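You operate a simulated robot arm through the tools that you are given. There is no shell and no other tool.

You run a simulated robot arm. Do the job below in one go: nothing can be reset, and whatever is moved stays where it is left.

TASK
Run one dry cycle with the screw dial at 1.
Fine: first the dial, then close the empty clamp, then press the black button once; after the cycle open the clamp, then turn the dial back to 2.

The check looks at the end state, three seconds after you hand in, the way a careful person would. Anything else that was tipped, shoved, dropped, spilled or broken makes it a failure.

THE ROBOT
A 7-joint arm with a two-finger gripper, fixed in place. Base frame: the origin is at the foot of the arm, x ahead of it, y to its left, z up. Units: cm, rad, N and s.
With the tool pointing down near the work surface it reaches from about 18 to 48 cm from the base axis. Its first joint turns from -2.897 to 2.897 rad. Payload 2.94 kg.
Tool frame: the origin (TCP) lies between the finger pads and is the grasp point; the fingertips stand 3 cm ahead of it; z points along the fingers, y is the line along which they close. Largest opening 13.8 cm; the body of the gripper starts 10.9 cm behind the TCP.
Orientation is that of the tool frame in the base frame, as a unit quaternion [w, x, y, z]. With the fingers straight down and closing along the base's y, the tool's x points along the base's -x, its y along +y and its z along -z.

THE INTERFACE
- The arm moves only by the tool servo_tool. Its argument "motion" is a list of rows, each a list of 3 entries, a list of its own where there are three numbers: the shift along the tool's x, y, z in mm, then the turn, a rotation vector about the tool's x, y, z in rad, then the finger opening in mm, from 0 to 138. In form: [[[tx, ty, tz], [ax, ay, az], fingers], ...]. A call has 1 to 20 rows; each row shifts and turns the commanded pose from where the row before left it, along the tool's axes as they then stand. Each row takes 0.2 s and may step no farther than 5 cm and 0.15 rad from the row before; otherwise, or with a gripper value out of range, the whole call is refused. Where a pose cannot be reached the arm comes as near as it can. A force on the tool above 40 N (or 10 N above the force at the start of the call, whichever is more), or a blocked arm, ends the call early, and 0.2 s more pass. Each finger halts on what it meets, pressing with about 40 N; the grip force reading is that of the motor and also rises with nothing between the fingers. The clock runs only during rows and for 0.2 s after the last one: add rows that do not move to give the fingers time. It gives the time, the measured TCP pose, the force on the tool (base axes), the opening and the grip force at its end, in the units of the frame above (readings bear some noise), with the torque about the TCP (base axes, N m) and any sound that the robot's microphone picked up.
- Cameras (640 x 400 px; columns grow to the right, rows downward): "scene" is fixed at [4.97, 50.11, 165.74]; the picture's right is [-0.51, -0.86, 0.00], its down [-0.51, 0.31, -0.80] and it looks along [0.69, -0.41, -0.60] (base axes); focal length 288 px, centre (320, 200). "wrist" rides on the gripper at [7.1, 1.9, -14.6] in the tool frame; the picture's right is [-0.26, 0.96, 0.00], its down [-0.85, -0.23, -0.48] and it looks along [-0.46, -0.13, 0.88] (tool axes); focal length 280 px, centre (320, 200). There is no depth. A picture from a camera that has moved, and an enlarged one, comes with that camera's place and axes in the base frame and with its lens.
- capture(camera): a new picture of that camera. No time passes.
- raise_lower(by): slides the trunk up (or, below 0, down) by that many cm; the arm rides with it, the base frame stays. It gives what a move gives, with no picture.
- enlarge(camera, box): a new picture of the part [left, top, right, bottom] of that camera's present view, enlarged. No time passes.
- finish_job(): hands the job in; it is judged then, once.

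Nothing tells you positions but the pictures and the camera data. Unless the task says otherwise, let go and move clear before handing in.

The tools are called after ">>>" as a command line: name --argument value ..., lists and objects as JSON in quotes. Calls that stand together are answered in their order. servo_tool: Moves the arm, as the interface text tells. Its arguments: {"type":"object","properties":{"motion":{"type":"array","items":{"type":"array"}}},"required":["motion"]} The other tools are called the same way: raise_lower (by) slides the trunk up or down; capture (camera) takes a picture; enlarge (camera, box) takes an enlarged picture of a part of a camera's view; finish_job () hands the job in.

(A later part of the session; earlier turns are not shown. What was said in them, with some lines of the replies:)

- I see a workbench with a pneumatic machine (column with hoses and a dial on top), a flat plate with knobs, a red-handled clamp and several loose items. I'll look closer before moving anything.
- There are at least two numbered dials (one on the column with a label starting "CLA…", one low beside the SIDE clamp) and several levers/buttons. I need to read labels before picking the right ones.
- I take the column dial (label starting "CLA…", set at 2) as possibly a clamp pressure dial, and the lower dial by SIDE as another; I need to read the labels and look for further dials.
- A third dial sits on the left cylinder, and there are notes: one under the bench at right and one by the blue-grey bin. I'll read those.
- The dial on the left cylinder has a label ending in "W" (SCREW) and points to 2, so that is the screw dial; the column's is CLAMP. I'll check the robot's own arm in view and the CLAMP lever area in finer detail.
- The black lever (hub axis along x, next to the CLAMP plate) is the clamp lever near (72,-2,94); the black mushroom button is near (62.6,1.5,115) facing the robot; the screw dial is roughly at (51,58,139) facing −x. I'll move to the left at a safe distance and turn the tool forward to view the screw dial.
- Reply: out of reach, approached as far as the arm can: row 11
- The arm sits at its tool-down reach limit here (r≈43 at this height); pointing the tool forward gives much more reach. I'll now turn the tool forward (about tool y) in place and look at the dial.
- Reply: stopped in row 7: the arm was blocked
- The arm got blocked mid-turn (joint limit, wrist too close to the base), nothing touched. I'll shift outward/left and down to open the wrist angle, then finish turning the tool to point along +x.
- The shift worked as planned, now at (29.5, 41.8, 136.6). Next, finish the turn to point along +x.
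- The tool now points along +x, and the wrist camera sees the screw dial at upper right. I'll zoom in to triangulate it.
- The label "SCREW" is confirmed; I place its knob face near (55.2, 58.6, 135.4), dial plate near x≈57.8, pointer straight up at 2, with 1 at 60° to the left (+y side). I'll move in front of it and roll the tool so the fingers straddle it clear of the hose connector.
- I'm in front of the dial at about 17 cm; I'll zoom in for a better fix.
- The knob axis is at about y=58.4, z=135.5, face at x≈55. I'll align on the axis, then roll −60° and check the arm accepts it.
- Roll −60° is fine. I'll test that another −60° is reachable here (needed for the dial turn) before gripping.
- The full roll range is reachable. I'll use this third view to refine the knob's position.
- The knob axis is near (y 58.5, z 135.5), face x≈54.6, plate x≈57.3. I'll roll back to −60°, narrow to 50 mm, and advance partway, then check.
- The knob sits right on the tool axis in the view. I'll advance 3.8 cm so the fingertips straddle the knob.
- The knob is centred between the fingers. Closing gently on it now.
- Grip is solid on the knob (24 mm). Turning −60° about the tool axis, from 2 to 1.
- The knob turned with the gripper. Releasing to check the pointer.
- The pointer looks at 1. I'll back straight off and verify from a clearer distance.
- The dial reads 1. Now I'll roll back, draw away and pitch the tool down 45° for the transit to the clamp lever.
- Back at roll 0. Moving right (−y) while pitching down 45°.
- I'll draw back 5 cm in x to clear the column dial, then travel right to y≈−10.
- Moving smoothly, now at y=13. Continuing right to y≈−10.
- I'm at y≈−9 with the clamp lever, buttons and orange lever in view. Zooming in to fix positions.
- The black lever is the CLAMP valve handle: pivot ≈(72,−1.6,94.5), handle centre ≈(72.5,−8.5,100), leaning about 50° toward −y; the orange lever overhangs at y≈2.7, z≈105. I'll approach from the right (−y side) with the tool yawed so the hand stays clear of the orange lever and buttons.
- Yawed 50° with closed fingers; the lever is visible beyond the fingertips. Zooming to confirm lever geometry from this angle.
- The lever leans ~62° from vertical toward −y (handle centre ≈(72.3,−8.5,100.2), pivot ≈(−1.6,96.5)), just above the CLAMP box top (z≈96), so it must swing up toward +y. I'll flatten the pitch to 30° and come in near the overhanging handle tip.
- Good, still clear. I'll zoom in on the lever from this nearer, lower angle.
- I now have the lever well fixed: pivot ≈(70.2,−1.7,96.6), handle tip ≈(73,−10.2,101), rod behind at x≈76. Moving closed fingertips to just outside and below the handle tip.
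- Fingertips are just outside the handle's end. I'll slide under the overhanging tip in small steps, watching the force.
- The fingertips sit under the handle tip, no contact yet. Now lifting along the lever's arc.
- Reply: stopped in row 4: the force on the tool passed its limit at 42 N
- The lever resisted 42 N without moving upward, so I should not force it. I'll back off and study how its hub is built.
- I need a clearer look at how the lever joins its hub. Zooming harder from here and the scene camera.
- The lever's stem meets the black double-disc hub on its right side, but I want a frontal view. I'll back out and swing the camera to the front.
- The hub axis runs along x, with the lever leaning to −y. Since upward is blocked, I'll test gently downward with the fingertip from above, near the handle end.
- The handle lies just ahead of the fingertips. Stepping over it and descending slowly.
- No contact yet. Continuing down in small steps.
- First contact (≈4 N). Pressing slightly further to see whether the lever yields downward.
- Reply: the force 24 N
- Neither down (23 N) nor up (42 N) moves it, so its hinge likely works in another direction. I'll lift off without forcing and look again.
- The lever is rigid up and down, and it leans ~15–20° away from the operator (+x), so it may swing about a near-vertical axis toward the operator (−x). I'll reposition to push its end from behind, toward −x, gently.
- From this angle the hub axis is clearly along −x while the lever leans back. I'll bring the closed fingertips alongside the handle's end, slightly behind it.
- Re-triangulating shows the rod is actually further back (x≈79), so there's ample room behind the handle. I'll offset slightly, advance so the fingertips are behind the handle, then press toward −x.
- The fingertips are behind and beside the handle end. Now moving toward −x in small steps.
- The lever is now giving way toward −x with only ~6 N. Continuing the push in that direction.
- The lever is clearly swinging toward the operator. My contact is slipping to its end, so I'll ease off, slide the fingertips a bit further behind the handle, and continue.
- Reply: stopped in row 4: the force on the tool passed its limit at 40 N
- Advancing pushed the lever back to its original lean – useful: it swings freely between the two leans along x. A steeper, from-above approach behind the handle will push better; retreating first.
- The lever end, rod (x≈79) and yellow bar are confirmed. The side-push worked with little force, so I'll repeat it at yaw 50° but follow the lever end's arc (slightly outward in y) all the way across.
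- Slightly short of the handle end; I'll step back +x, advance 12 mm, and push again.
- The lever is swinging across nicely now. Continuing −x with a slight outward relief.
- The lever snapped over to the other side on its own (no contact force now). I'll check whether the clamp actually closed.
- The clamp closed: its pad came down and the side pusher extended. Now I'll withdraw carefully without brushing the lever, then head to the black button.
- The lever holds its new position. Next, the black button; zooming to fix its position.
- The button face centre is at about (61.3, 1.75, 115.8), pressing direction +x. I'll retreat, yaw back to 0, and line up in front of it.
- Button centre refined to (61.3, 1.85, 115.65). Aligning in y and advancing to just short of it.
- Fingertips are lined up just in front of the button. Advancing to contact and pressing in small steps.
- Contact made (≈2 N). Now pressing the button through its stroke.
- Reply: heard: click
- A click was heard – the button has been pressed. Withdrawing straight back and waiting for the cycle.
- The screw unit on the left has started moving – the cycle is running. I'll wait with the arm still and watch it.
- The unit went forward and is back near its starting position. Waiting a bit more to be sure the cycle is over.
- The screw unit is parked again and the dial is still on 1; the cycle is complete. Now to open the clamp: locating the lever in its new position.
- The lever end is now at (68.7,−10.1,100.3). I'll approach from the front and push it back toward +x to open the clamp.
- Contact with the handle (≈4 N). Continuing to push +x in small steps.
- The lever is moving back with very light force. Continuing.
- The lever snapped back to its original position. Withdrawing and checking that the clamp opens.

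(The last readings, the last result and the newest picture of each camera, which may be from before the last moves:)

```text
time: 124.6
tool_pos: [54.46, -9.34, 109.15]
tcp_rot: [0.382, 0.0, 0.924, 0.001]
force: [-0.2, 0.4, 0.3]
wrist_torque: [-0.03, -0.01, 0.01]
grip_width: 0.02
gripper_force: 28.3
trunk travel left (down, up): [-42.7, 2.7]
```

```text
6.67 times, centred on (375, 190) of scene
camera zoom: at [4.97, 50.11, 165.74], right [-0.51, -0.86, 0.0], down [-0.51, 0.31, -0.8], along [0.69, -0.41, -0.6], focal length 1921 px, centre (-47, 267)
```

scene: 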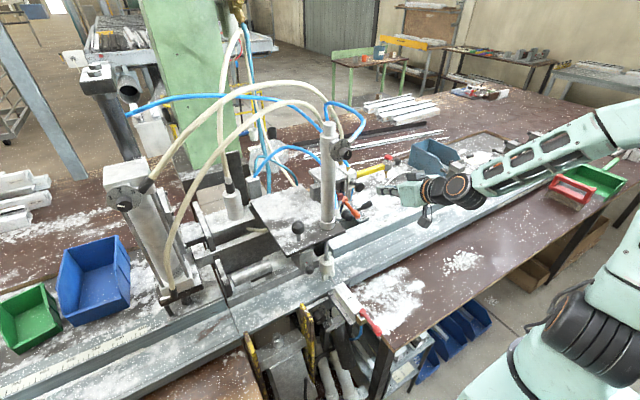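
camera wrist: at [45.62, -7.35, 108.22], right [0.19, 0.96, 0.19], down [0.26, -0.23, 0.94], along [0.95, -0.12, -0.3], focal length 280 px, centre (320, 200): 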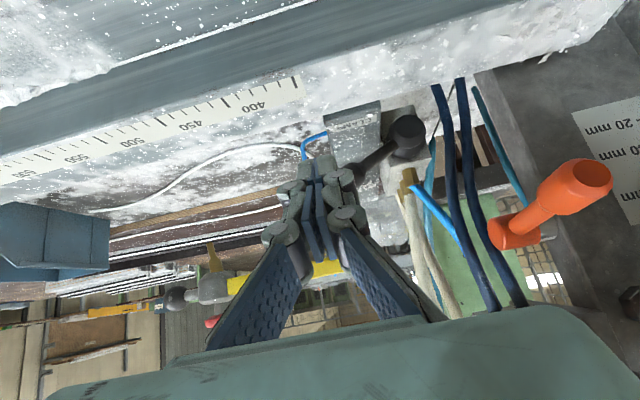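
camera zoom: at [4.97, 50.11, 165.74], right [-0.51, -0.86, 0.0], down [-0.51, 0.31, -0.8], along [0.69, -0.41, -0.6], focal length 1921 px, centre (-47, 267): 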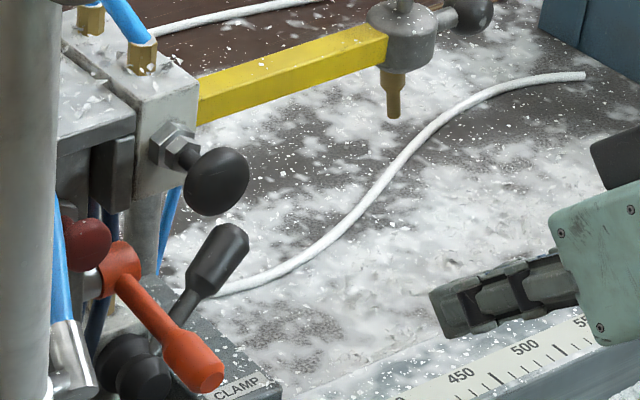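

The clamp pad and side pusher are both retracted – clamp open. Now back to the screw dial: retracing my earlier path, first up and back.

>>> servo_tool --motion '[[[-4.6, 0, -25.1], [0, 0, 0], 0], [[-4.6, 0, -25.1], [0, 0, 0], 0], [[-4.6, 0, -25.1], [0, 0, 0], 0], [[-4.6, 0, -25.1], [0, 0, 0], 0], [[-4.6, 0, -25.1], [0, 0, 0], 0], [[-4.6, 0, -25.1], [0, 0, 0], 0], [[-4.6, 0, -25.1], [0, 0, 0], 0], [[-4.6, 0, -25.1], [0, 0, 0], 0], [[-4.6, 0, -25.1], [0, 0, 0], 0], [[-4.6, 0, -25.1], [0, 0, 0], 0], [[-6.8, 0, -19], [0, 0, 0], 0], [[-6.8, 0, -19], [0, 0, 0], 0], [[-6.8, 0, -19], [0, 0, 0], 0], [[0, 0, 0], [0, 0, 0], 0]]'

>>> capture --camera "scene"

```text
time: 127.6
tool_pos: [37.6, -9.31, 135.58]
tcp_rot: [0.382, 0.0, 0.924, 0.001]
force: [-0.2, -0.4, -0.1]
wrist_torque: [0.0, -0.02, 0.05]
grip_width: 0.0
gripper_force: 28.3
trunk travel left (down, up): [-42.7, 2.7]
```

```text
taken
```

scene: 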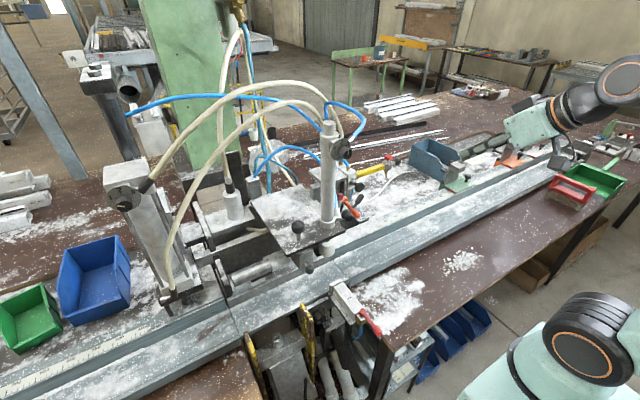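

Same posture as on the outward trip. Travelling left now at x≈37, y to about 13.

>>> servo_tool --motion '[[[0, 15, 0], [0, 0, 0], 20], [[0, 15, 0], [0, 0, 0], 20], [[0, 15, 0], [0, 0, 0], 20], [[0, 15, 0], [0, 0, 0], 20], [[0, 15, 0], [0, 0, 0], 20], [[0, 15, 0], [0, 0, 0], 20], [[0, 15, 0], [0, 0, 0], 20], [[0, 15, 0], [0, 0, 0], 20], [[0, 15, 0], [0, 0, 0], 20], [[0, 15, 0], [0, 0, 0], 20], [[0, 15, 0], [0, 0, 0], 20], [[0, 15, 0], [0, 0, 0], 20], [[0, 15, 0], [0, 0, 0], 20], [[0, 15, 0], [0, 0, 0], 20], [[0, 15, 0], [0, 0, 0], 20], [[0, 0, 0], [0, 0, 0], 20]]'

>>> servo_tool --motion '[[[0, 20, 0], [0, 0, 0], 20], [[0, 20, 0], [0, 0, 0], 20], [[0, 20, 0], [0, 0, 0], 20], [[0, 20, 0], [0, 0, 0], 20], [[0, 20, 0], [0, 0, 0], 20], [[0, 20, 0], [0, 0, 0], 20], [[0, 20, 0], [0, 0, 0], 20], [[0, 20, 0], [0, 0, 0], 20], [[0, 20, 0], [0, 0, 0], 20], [[0, 20, 0], [0, 0, 0], 20], [[-11.8, 10, 11.8], [0, 0, 0], 20], [[-11.8, 10, 11.8], [0, 0, 0], 20], [[-11.8, 10, 11.8], [0, 0, 0], 20], [[0, 0, 0], [0, 0, 0], 20]]'

```text
time: 131.0
tool_pos: [37.75, 12.56, 134.44]
tcp_rot: [0.371, 0.007, 0.928, 0.0]
force: [0.8, 0.4, 0.1]
wrist_torque: [0.0, 0.03, 0.02]
grip_width: 2.01
gripper_force: 0.1
trunk travel left (down, up): [-42.7, 2.7]
```

```text
time: 132.3
tool_pos: [39.46, 18.34, 136.39]
tcp_rot: [0.376, 0.064, 0.924, 0.014]
force: [0.0, 0.3, 0.2]
wrist_torque: [0.03, 0.01, 0.01]
grip_width: 2.0
gripper_force: 0.0
trunk travel left (down, up): [-42.7, 2.7]
stopped in row 6: the arm was blocked; the commanded pose is now the measured one
```

The arm hit a joint limit partway (different elbow posture than before); nothing touched. Looking at the posture.

>>> capture --camera "scene"

>>> capture --camera "wrist"

```text
taken
```

scene: 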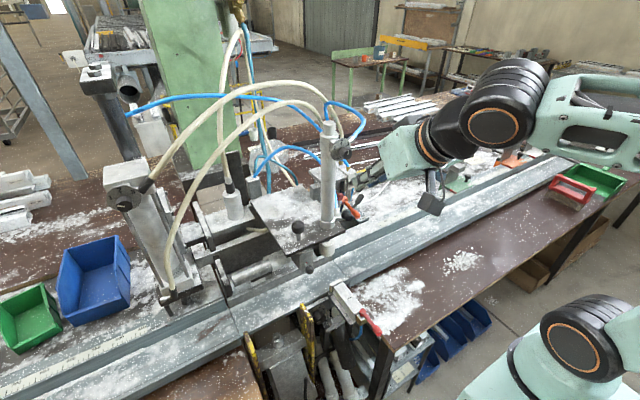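

```text
taken
camera wrist: at [24.44, 21.66, 142.02], right [0.29, 0.92, 0.25], down [0.25, -0.33, 0.91], along [0.92, -0.2, -0.32], focal length 280 px, centre (320, 200)
```

wrist: 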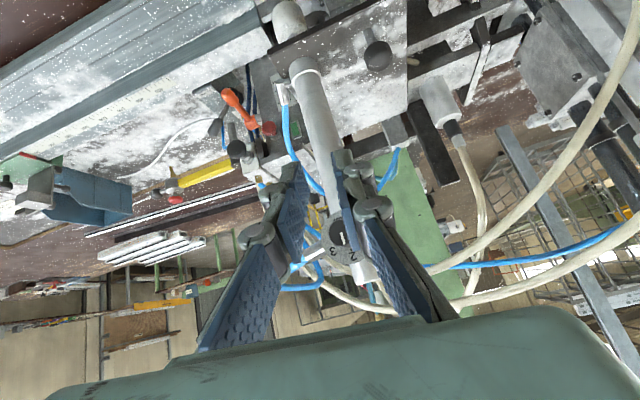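

I'll point the tool down here to relieve the joints, then move left in that orientation and lower.

>>> servo_tool --motion '[[[5, 0, -5], [0.0048, 0.1288, -0.0219], 20], [[5, 0, -5], [0.0048, 0.1288, -0.0219], 20], [[0, 0, 0], [0.0048, 0.1288, -0.0219], 20], [[0, 0, 0], [0.0048, 0.1288, -0.0219], 20], [[0, 0, 0], [0.0048, 0.1288, -0.0219], 20], [[0, 0, 0], [0.0048, 0.1288, -0.0219], 20], [[0, 0, 0], [0, 0, 0], 20]]'

```text
time: 133.7
tool_pos: [33.22, 18.95, 140.54]
tcp_rot: [0.099, -0.001, 0.995, -0.023]
force: [0.0, 0.3, -0.9]
wrist_torque: [0.0, 0.02, 0.02]
grip_width: 2.01
gripper_force: 0.0
trunk travel left (down, up): [-42.7, 2.7]
stopped in row 6: the arm was blocked; the commanded pose is now the measured one
```

>>> capture --camera "scene"

```text
taken
```

scene: 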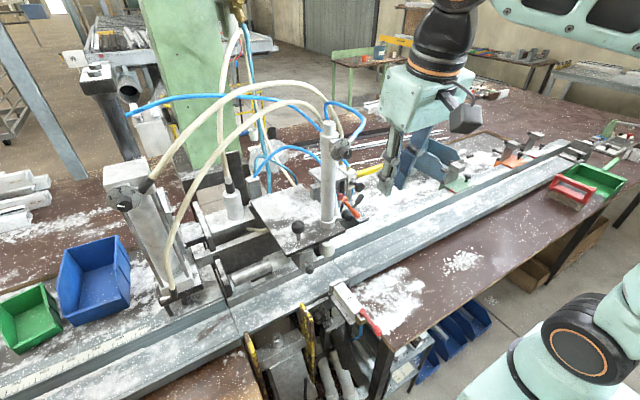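

>>> servo_tool --motion '[[[0, 10, 5], [0, 0, 0], 20], [[0, 10, 5], [0, 0, 0], 20], [[0, 10, 5], [0, 0, 0], 20], [[0, 10, 5], [0, 0, 0], 20], [[0, 10, 5], [0, 0, 0], 20], [[0, 0, 0], [0, 0, 0], 20]]'

```text
time: 135.1
tool_pos: [34.25, 23.83, 138.38]
tcp_rot: [0.104, 0.001, 0.994, -0.018]
force: [-0.3, -0.1, 0.1]
wrist_torque: [-0.02, 0.03, 0.02]
grip_width: 1.99
gripper_force: 0.1
trunk travel left (down, up): [-42.7, 2.7]
```

That works. Continuing left and slightly down.

>>> servo_tool --motion '[[[3, 12, 5], [0, 0, 0], 20], [[3, 12, 5], [0, 0, 0], 20], [[3, 12, 5], [0, 0, 0], 20], [[3, 12, 5], [0, 0, 0], 20], [[3, 12, 5], [0, 0, 0], 20], [[3, 12, 4], [0, 0, 0], 20], [[3, 12, 4], [0, 0, 0], 20], [[3, 12, 4], [0, 0, 0], 20], [[3, 12, 4], [0, 0, 0], 20], [[3, 12, 4], [0, 0, 0], 20], [[0, 0, 0], [0, 0, 0], 20]]'

>>> capture --camera "scene"

```text
time: 137.5
tool_pos: [32.0, 35.74, 133.23]
tcp_rot: [0.108, -0.002, 0.994, -0.018]
force: [0.5, -0.2, -0.2]
wrist_torque: [0.02, -0.01, 0.02]
grip_width: 2.02
gripper_force: 0.1
trunk travel left (down, up): [-42.7, 2.7]
```

```text
taken
```

scene: 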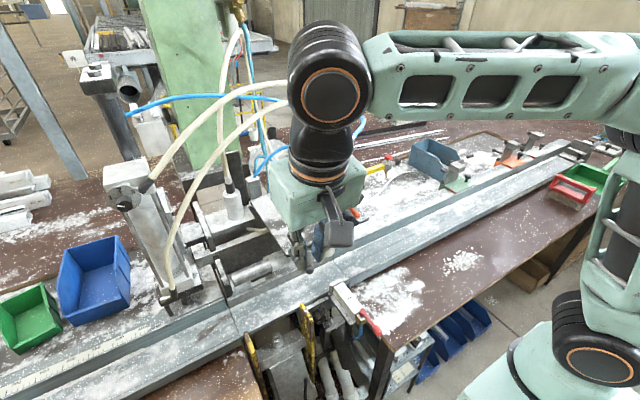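

Good posture. Now tilting the tool forward to +x while continuing left.

>>> servo_tool --motion '[[[0, 8, 0], [-0.002, -0.1128, 0.0025], 30], [[0, 8, 0], [-0.002, -0.1128, 0.0025], 40], [[0, 8, 0], [-0.002, -0.1128, 0.0025], 50], [[0, 8, 0], [-0.002, -0.1128, 0.0025], 50], [[0, 8, 0], [-0.002, -0.1128, 0.0025], 50], [[0, 8, 0], [-0.002, -0.1128, 0.0025], 50], [[0, 8, 0], [-0.002, -0.1128, 0.0025], 50], [[0, 8, 0], [-0.002, -0.1128, 0.0025], 50], [[0, 8, 0], [-0.002, -0.1128, 0.0025], 50], [[0, 8, 0], [-0.002, -0.1128, 0.0025], 50], [[0, 8, 0], [-0.002, -0.1128, 0.0025], 50], [[0, 8, 0], [-0.002, -0.1128, 0.0025], 50], [[0, 0, 0], [0, 0, 0], 50]]'

```text
time: 140.3
tool_pos: [32.02, 45.36, 133.09]
tcp_rot: [0.707, 0.0, 0.707, 0.0]
force: [-0.4, -0.2, -0.3]
wrist_torque: [-0.05, 0.0, -0.02]
grip_width: 5.0
gripper_force: 0.1
trunk travel left (down, up): [-42.7, 2.7]
```

Back in the forward orientation. Moving in front of the dial and rolling to −120° for the return turn.

>>> servo_tool --motion '[[[-3.4, 18.7, 14.3], [0, 0, 0], 50], [[-3.4, 18.7, 14.3], [0, 0, 0], 50], [[-3.4, 18.7, 14.3], [0, 0, 0], 50], [[-3.4, 18.7, 14.3], [0, 0, 0], 50], [[-3.4, 18.7, 14.3], [0, 0, 0], 50], [[-3.4, 18.7, 14.3], [0, 0, 0], 50], [[-3.4, 18.7, 14.3], [0, 0, 0], 50], [[0, 0, 0], [0, 0, 0], 50]]'

>>> servo_tool --motion '[[[0, 0, 0], [0, 0, -0.1309], 50], [[0, 0, 0], [0, 0, -0.1309], 50], [[0, 0, 0], [0, 0, -0.1309], 50], [[0, 0, 0], [0, 0, -0.1309], 50], [[0, 0, 0], [0, 0, -0.1309], 50], [[0, 0, 0], [0, 0, -0.1309], 50], [[0, 0, 0], [0, 0, -0.1309], 50], [[0, 0, 0], [0, 0, -0.1309], 50], [[0, 0, 0], [0, 0, -0.1309], 50], [[0, 0, 0], [0, 0, -0.1309], 50], [[0, 0, 0], [0, 0, -0.1309], 50], [[0, 0, 0], [0, 0, -0.1309], 50], [[0, 0, 0], [0, 0, -0.1309], 50], [[0, 0, 0], [0, 0, -0.1309], 50], [[0, 0, 0], [0, 0, -0.1309], 50], [[0, 0, 0], [0, 0, -0.1309], 50], [[0, 0, 0], [0, 0, 0], 50]]'

>>> capture --camera "wrist"

>>> enlarge --camera "wrist" --box '[260, 95, 380, 170]'

```text
time: 142.1
tool_pos: [42.03, 58.42, 135.44]
tcp_rot: [0.707, 0.001, 0.707, -0.001]
force: [0.3, 0.2, 0.4]
wrist_torque: [0.02, 0.02, -0.02]
grip_width: 5.01
gripper_force: 0.1
trunk travel left (down, up): [-42.7, 2.7]
```

```text
time: 145.7
tool_pos: [41.98, 58.43, 135.46]
tcp_rot: [-0.353, 0.613, -0.354, 0.612]
force: [-0.5, 1.2, -0.1]
wrist_torque: [0.02, -0.02, -0.03]
grip_width: 5.0
gripper_force: 0.0
trunk travel left (down, up): [-42.7, 2.7]
```

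```text
taken
camera wrist: at [27.37, 51.36, 137.19], right [0.0, -0.26, -0.97], down [-0.48, 0.85, -0.23], along [0.88, 0.46, -0.12], focal length 280 px, centre (320, 200)
```

wrist: 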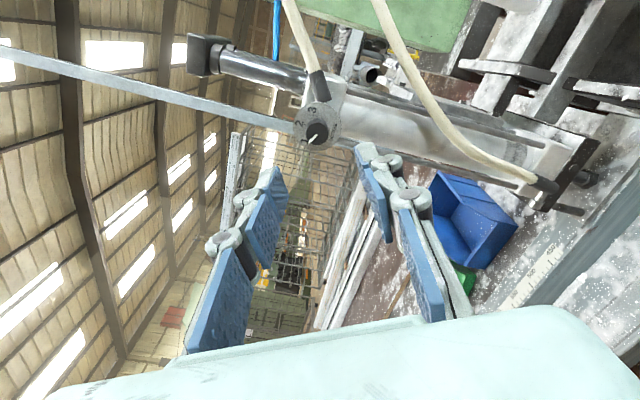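

```text
5.33 times, centred on (320, 132) of wrist
camera zoom: at [27.37, 51.36, 137.19], right [0.0, -0.26, -0.97], down [-0.48, 0.85, -0.23], along [0.88, 0.46, -0.12], focal length 1495 px, centre (320, 560)
```

zoom: 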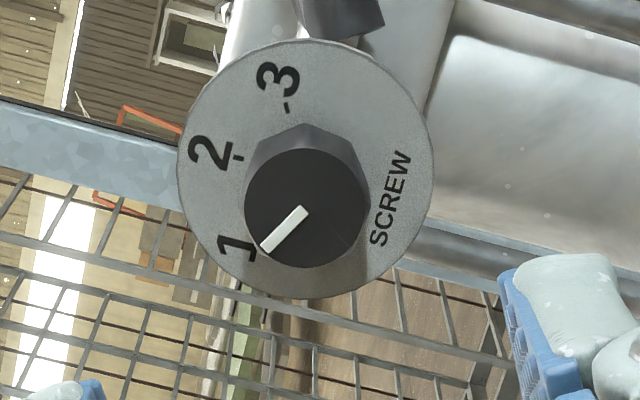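

The dial still reads 1. Applying a 2 mm centring correction and advancing onto the knob.

>>> servo_tool --motion '[[[0, -2, 15], [0, 0, 0], 50], [[0, 0, 15], [0, 0, 0], 50], [[0, 0, 15], [0, 0, 0], 50], [[0, 0, 15], [0, 0, 0], 50], [[0, 0, 15], [0, 0, 0], 50], [[0, 0, 15], [0, 0, 0], 50], [[0, 0, 0], [0, 0, 0], 50]]'

>>> enlarge --camera "wrist" --box '[240, 100, 400, 240]'

```text
time: 147.3
tool_pos: [51.12, 58.51, 135.56]
tcp_rot: [-0.353, 0.612, -0.354, 0.612]
force: [-0.2, 0.5, -0.6]
wrist_torque: [0.01, 0.01, 0.01]
grip_width: 5.01
gripper_force: 0.1
trunk travel left (down, up): [-42.7, 2.7]
```

```text
2.86 times, centred on (320, 170) of wrist
camera zoom: at [36.46, 51.48, 137.38], right [0.0, -0.26, -0.97], down [-0.48, 0.85, -0.22], along [0.88, 0.46, -0.12], focal length 801 px, centre (320, 286)
```

zoom: 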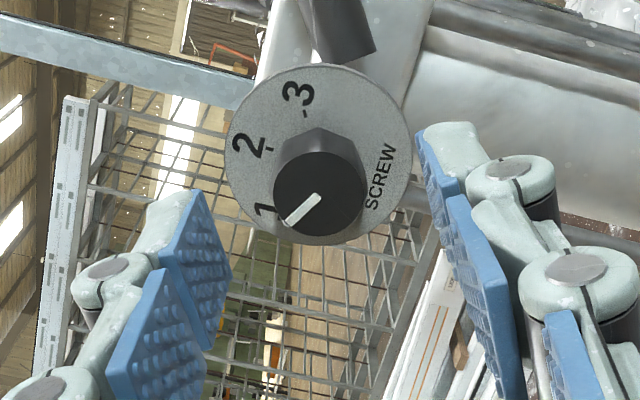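

Well centred. Advancing the last 2.5 cm and closing on the knob.

>>> servo_tool --motion '[[[0, 0, 10], [0, 0, 0], 50], [[0, 0, 10], [0, 0, 0], 50], [[0, 0, 5], [0, 0, 0], 50], [[0, 0, 0], [0, 0, 0], 50], [[0, 0, 0], [0, 0, 0], 35], [[0, 0, 0], [0, 0, 0], 25], [[0, 0, 0], [0, 0, 0], 18], [[0, 0, 0], [0, 0, 0], 18]]'

>>> enlarge --camera "wrist" --box '[240, 100, 400, 240]'

```text
time: 149.1
tool_pos: [53.55, 58.59, 135.73]
tcp_rot: [-0.353, 0.613, -0.353, 0.612]
force: [4.4, 4.9, 6.2]
wrist_torque: [-0.01, -0.11, 0.32]
grip_width: 2.4
gripper_force: 44.7
trunk travel left (down, up): [-42.7, 2.7]
```

```text
2.86 times, centred on (320, 170) of wrist
camera zoom: at [38.89, 51.46, 137.42], right [0.0, -0.26, -0.97], down [-0.48, 0.85, -0.22], along [0.88, 0.46, -0.12], focal length 801 px, centre (320, 286)
```

zoom: 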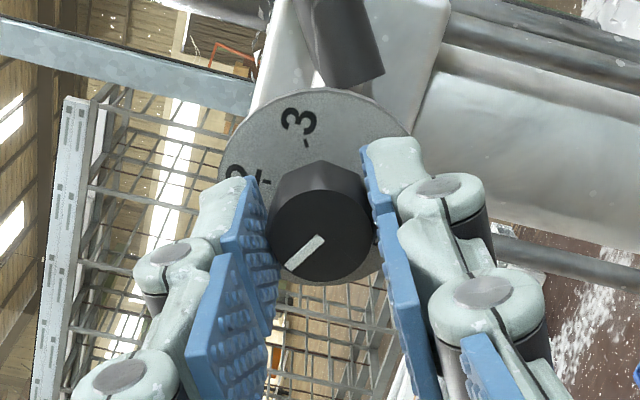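

Gripped. Turning +60° from 1 back to 2.

>>> servo_tool --motion '[[[0, 0, 0], [0, 0, 0.1], 18], [[0, 0, 0], [0, 0, 0.1], 18], [[0, 0, 0], [0, 0, 0.1], 18], [[0, 0, 0], [0, 0, 0.1], 18], [[0, 0, 0], [0, 0, 0.1], 18], [[0, 0, 0], [0, 0, 0.1], 18], [[0, 0, 0], [0, 0, 0.1], 18], [[0, 0, 0], [0, 0, 0.1], 18], [[0, 0, 0], [0, 0, 0.1], 18], [[0, 0, 0], [0, 0, 0.1], 18], [[0, 0, 0], [0, 0, 0.047], 18], [[0, 0, 0], [0, 0, 0], 18]]'

>>> enlarge --camera "wrist" --box '[240, 100, 400, 240]'

```text
time: 151.7
tool_pos: [53.59, 58.58, 135.53]
tcp_rot: [0.611, -0.353, 0.613, -0.354]
force: [5.0, 6.5, 6.3]
wrist_torque: [0.02, -0.19, 0.11]
grip_width: 2.42
gripper_force: 45.0
trunk travel left (down, up): [-42.7, 2.7]
```

```text
2.86 times, centred on (320, 170) of wrist
camera zoom: at [38.87, 53.4, 130.24], right [0.0, 0.71, -0.7], down [-0.47, 0.62, 0.63], along [0.88, 0.34, 0.34], focal length 801 px, centre (320, 286)
```

zoom: 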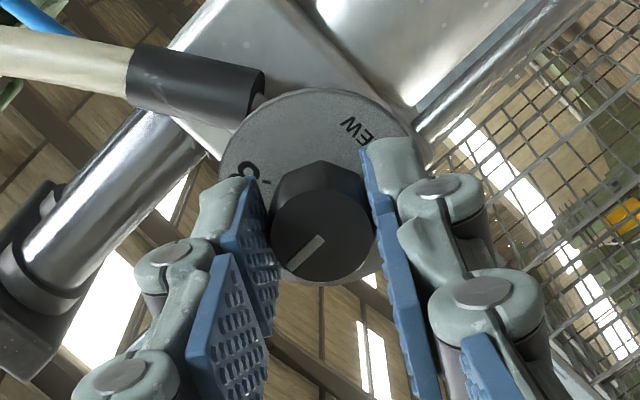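

The knob followed. Releasing, backing straight off, and verifying the pointer.

>>> servo_tool --motion '[[[0, 0, 0], [0, 0, 0], 30], [[0, 0, 0], [0, 0, 0], 45], [[0, 0, 0], [0, 0, 0], 50], [[0, 0, 0], [0, 0, 0], 50], [[0, 0, -10], [0, 0, 0], 50], [[0, 0, -15], [0, 0, 0], 50], [[0, 0, -20], [0, 0, 0], 50], [[0, 0, -20], [0, 0, 0], 50], [[0, 0, -20], [0, 0, 0], 50], [[0, 0, -20], [0, 0, 0], 50], [[0, 0, 0], [0, 0, 0], 50]]'

>>> enlarge --camera "wrist" --box '[260, 90, 380, 165]'

>>> enlarge --camera "scene" --box '[100, 180, 152, 215]'

```text
time: 154.1
tool_pos: [42.94, 58.52, 135.68]
tcp_rot: [0.611, -0.354, 0.613, -0.354]
force: [-0.1, -0.2, 0.4]
wrist_torque: [0.02, 0.0, -0.02]
grip_width: 5.01
gripper_force: 0.1
trunk travel left (down, up): [-42.7, 2.7]
```

```text
5.33 times, centred on (320, 128) of wrist
camera zoom: at [28.35, 53.39, 130.32], right [0.0, 0.71, -0.7], down [-0.47, 0.62, 0.62], along [0.88, 0.33, 0.34], focal length 1495 px, centre (320, 587)
```

zoom: 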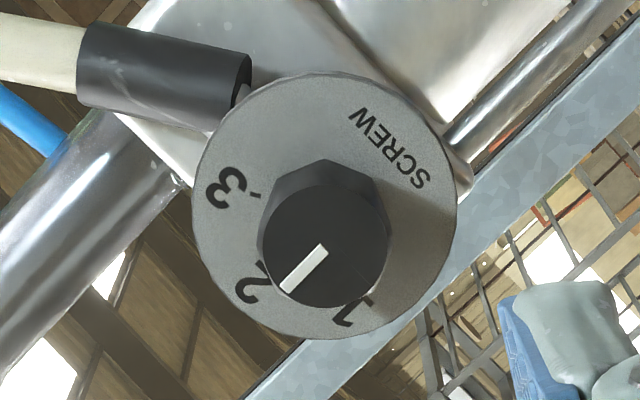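

```text
11.43 times, centred on (126, 198) of scene
camera zoom: at [4.97, 50.11, 165.74], right [-0.51, -0.86, 0.0], down [-0.51, 0.31, -0.8], along [0.69, -0.41, -0.6], focal length 3294 px, centre (2537, 229)
```

zoom: 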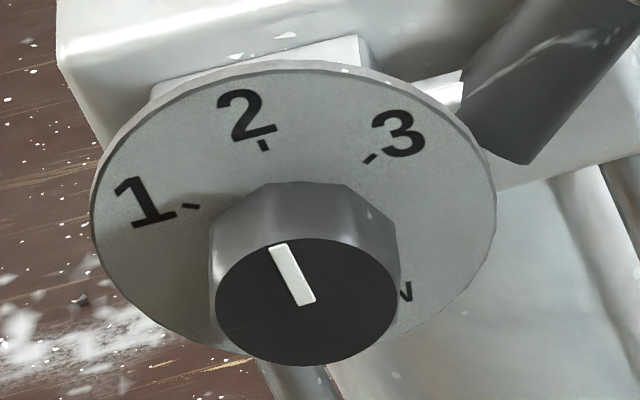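

The dial matches its original position at 2. Backing clear and doing a final check of everything.

>>> servo_tool --motion '[[[0, 0, -20], [0, 0, 0], 50], [[0, 0, -20], [0, 0, 0], 50], [[0, 0, -20], [0, 0, 0], 50], [[0, 0, -20], [0, 0, 0], 50], [[0, 0, 0], [0, 0, 0], 50]]'

>>> capture --camera "scene"

>>> enlarge --camera "scene" --box '[240, 180, 400, 280]'

>>> enlarge --camera "scene" --box '[240, 100, 400, 200]'

>>> enlarge --camera "scene" --box '[335, 160, 415, 220]'

>>> enlarge --camera "scene" --box '[360, 110, 560, 220]'

```text
time: 155.3
tool_pos: [35.04, 58.62, 135.47]
tcp_rot: [0.612, -0.353, 0.613, -0.354]
force: [0.1, -0.1, 0.2]
wrist_torque: [-0.02, 0.02, -0.03]
grip_width: 4.99
gripper_force: 0.0
trunk travel left (down, up): [-42.7, 2.7]
```

```text
taken
```

scene: 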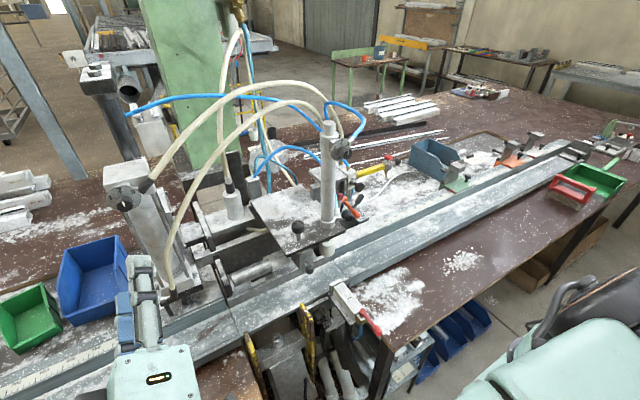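

```text
4.00 times, centred on (320, 230) of scene
camera zoom: at [4.97, 50.11, 165.74], right [-0.51, -0.86, 0.0], down [-0.51, 0.31, -0.8], along [0.69, -0.41, -0.6], focal length 1153 px, centre (320, 80)
```

zoom: 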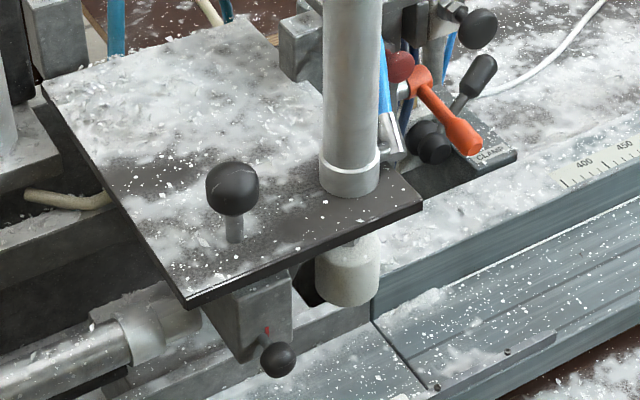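

```text
4.00 times, centred on (320, 150) of scene
camera zoom: at [4.97, 50.11, 165.74], right [-0.51, -0.86, 0.0], down [-0.51, 0.31, -0.8], along [0.69, -0.41, -0.6], focal length 1153 px, centre (320, 400)
```

zoom: 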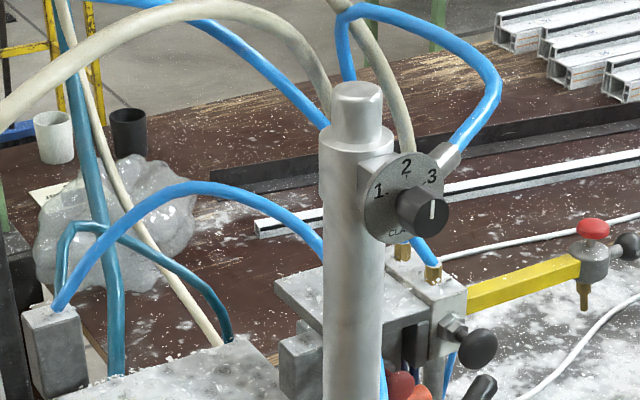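

```text
6.67 times, centred on (375, 190) of scene
camera zoom: at [4.97, 50.11, 165.74], right [-0.51, -0.86, 0.0], down [-0.51, 0.31, -0.8], along [0.69, -0.41, -0.6], focal length 1921 px, centre (-47, 267)
```

zoom: 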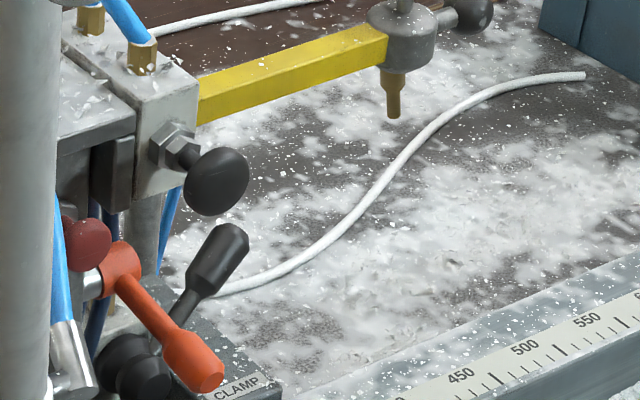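

```text
3.20 times, centred on (460, 165) of scene
camera zoom: at [4.97, 50.11, 165.74], right [-0.51, -0.86, 0.0], down [-0.51, 0.31, -0.8], along [0.69, -0.41, -0.6], focal length 922 px, centre (-128, 312)
```

zoom: 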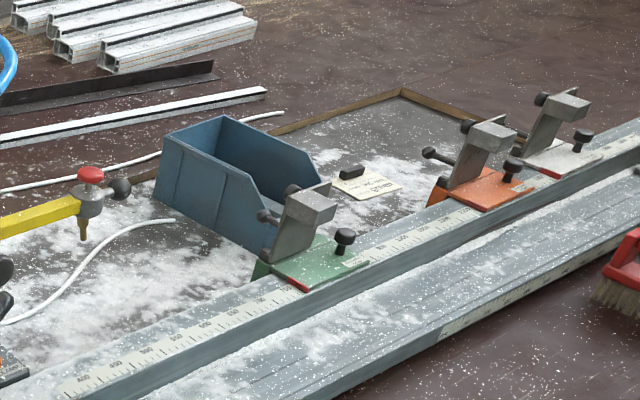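

Everything is back to how it started: the screw dial reads 2, the clamp and side pusher are open, the button is out, the screw unit is parked and nothing else has moved. The gripper is free and clear, so I'm handing in.

>>> finish_job

```text
The job is handed in.
```

The dry cycle is done and handed in, in the order you gave. I have not seen the check's verdict.

- **Dial to 1:** I turned the dial labelled SCREW on the left cylinder from 2 to 1 before anything else.
- **Clamp closed:** the black CLAMP lever works by swinging toward the operator. Before I found that out I pushed it up and down, up to about 42 N, and it did not move. When it went over, the pad came down and the side pusher extended.
- **Black button:** I pressed it once and heard one click. The screw unit went forward and came back, and I waited until it was parked.
- **Clamp opened:** I pushed the lever back to where it started, and the pad and side pusher both retracted.
- **Dial to 2:** it is back on the same mark as at the start.

In the last pictures, nothing else in view looked moved. The gripper is open and clear of the machine.
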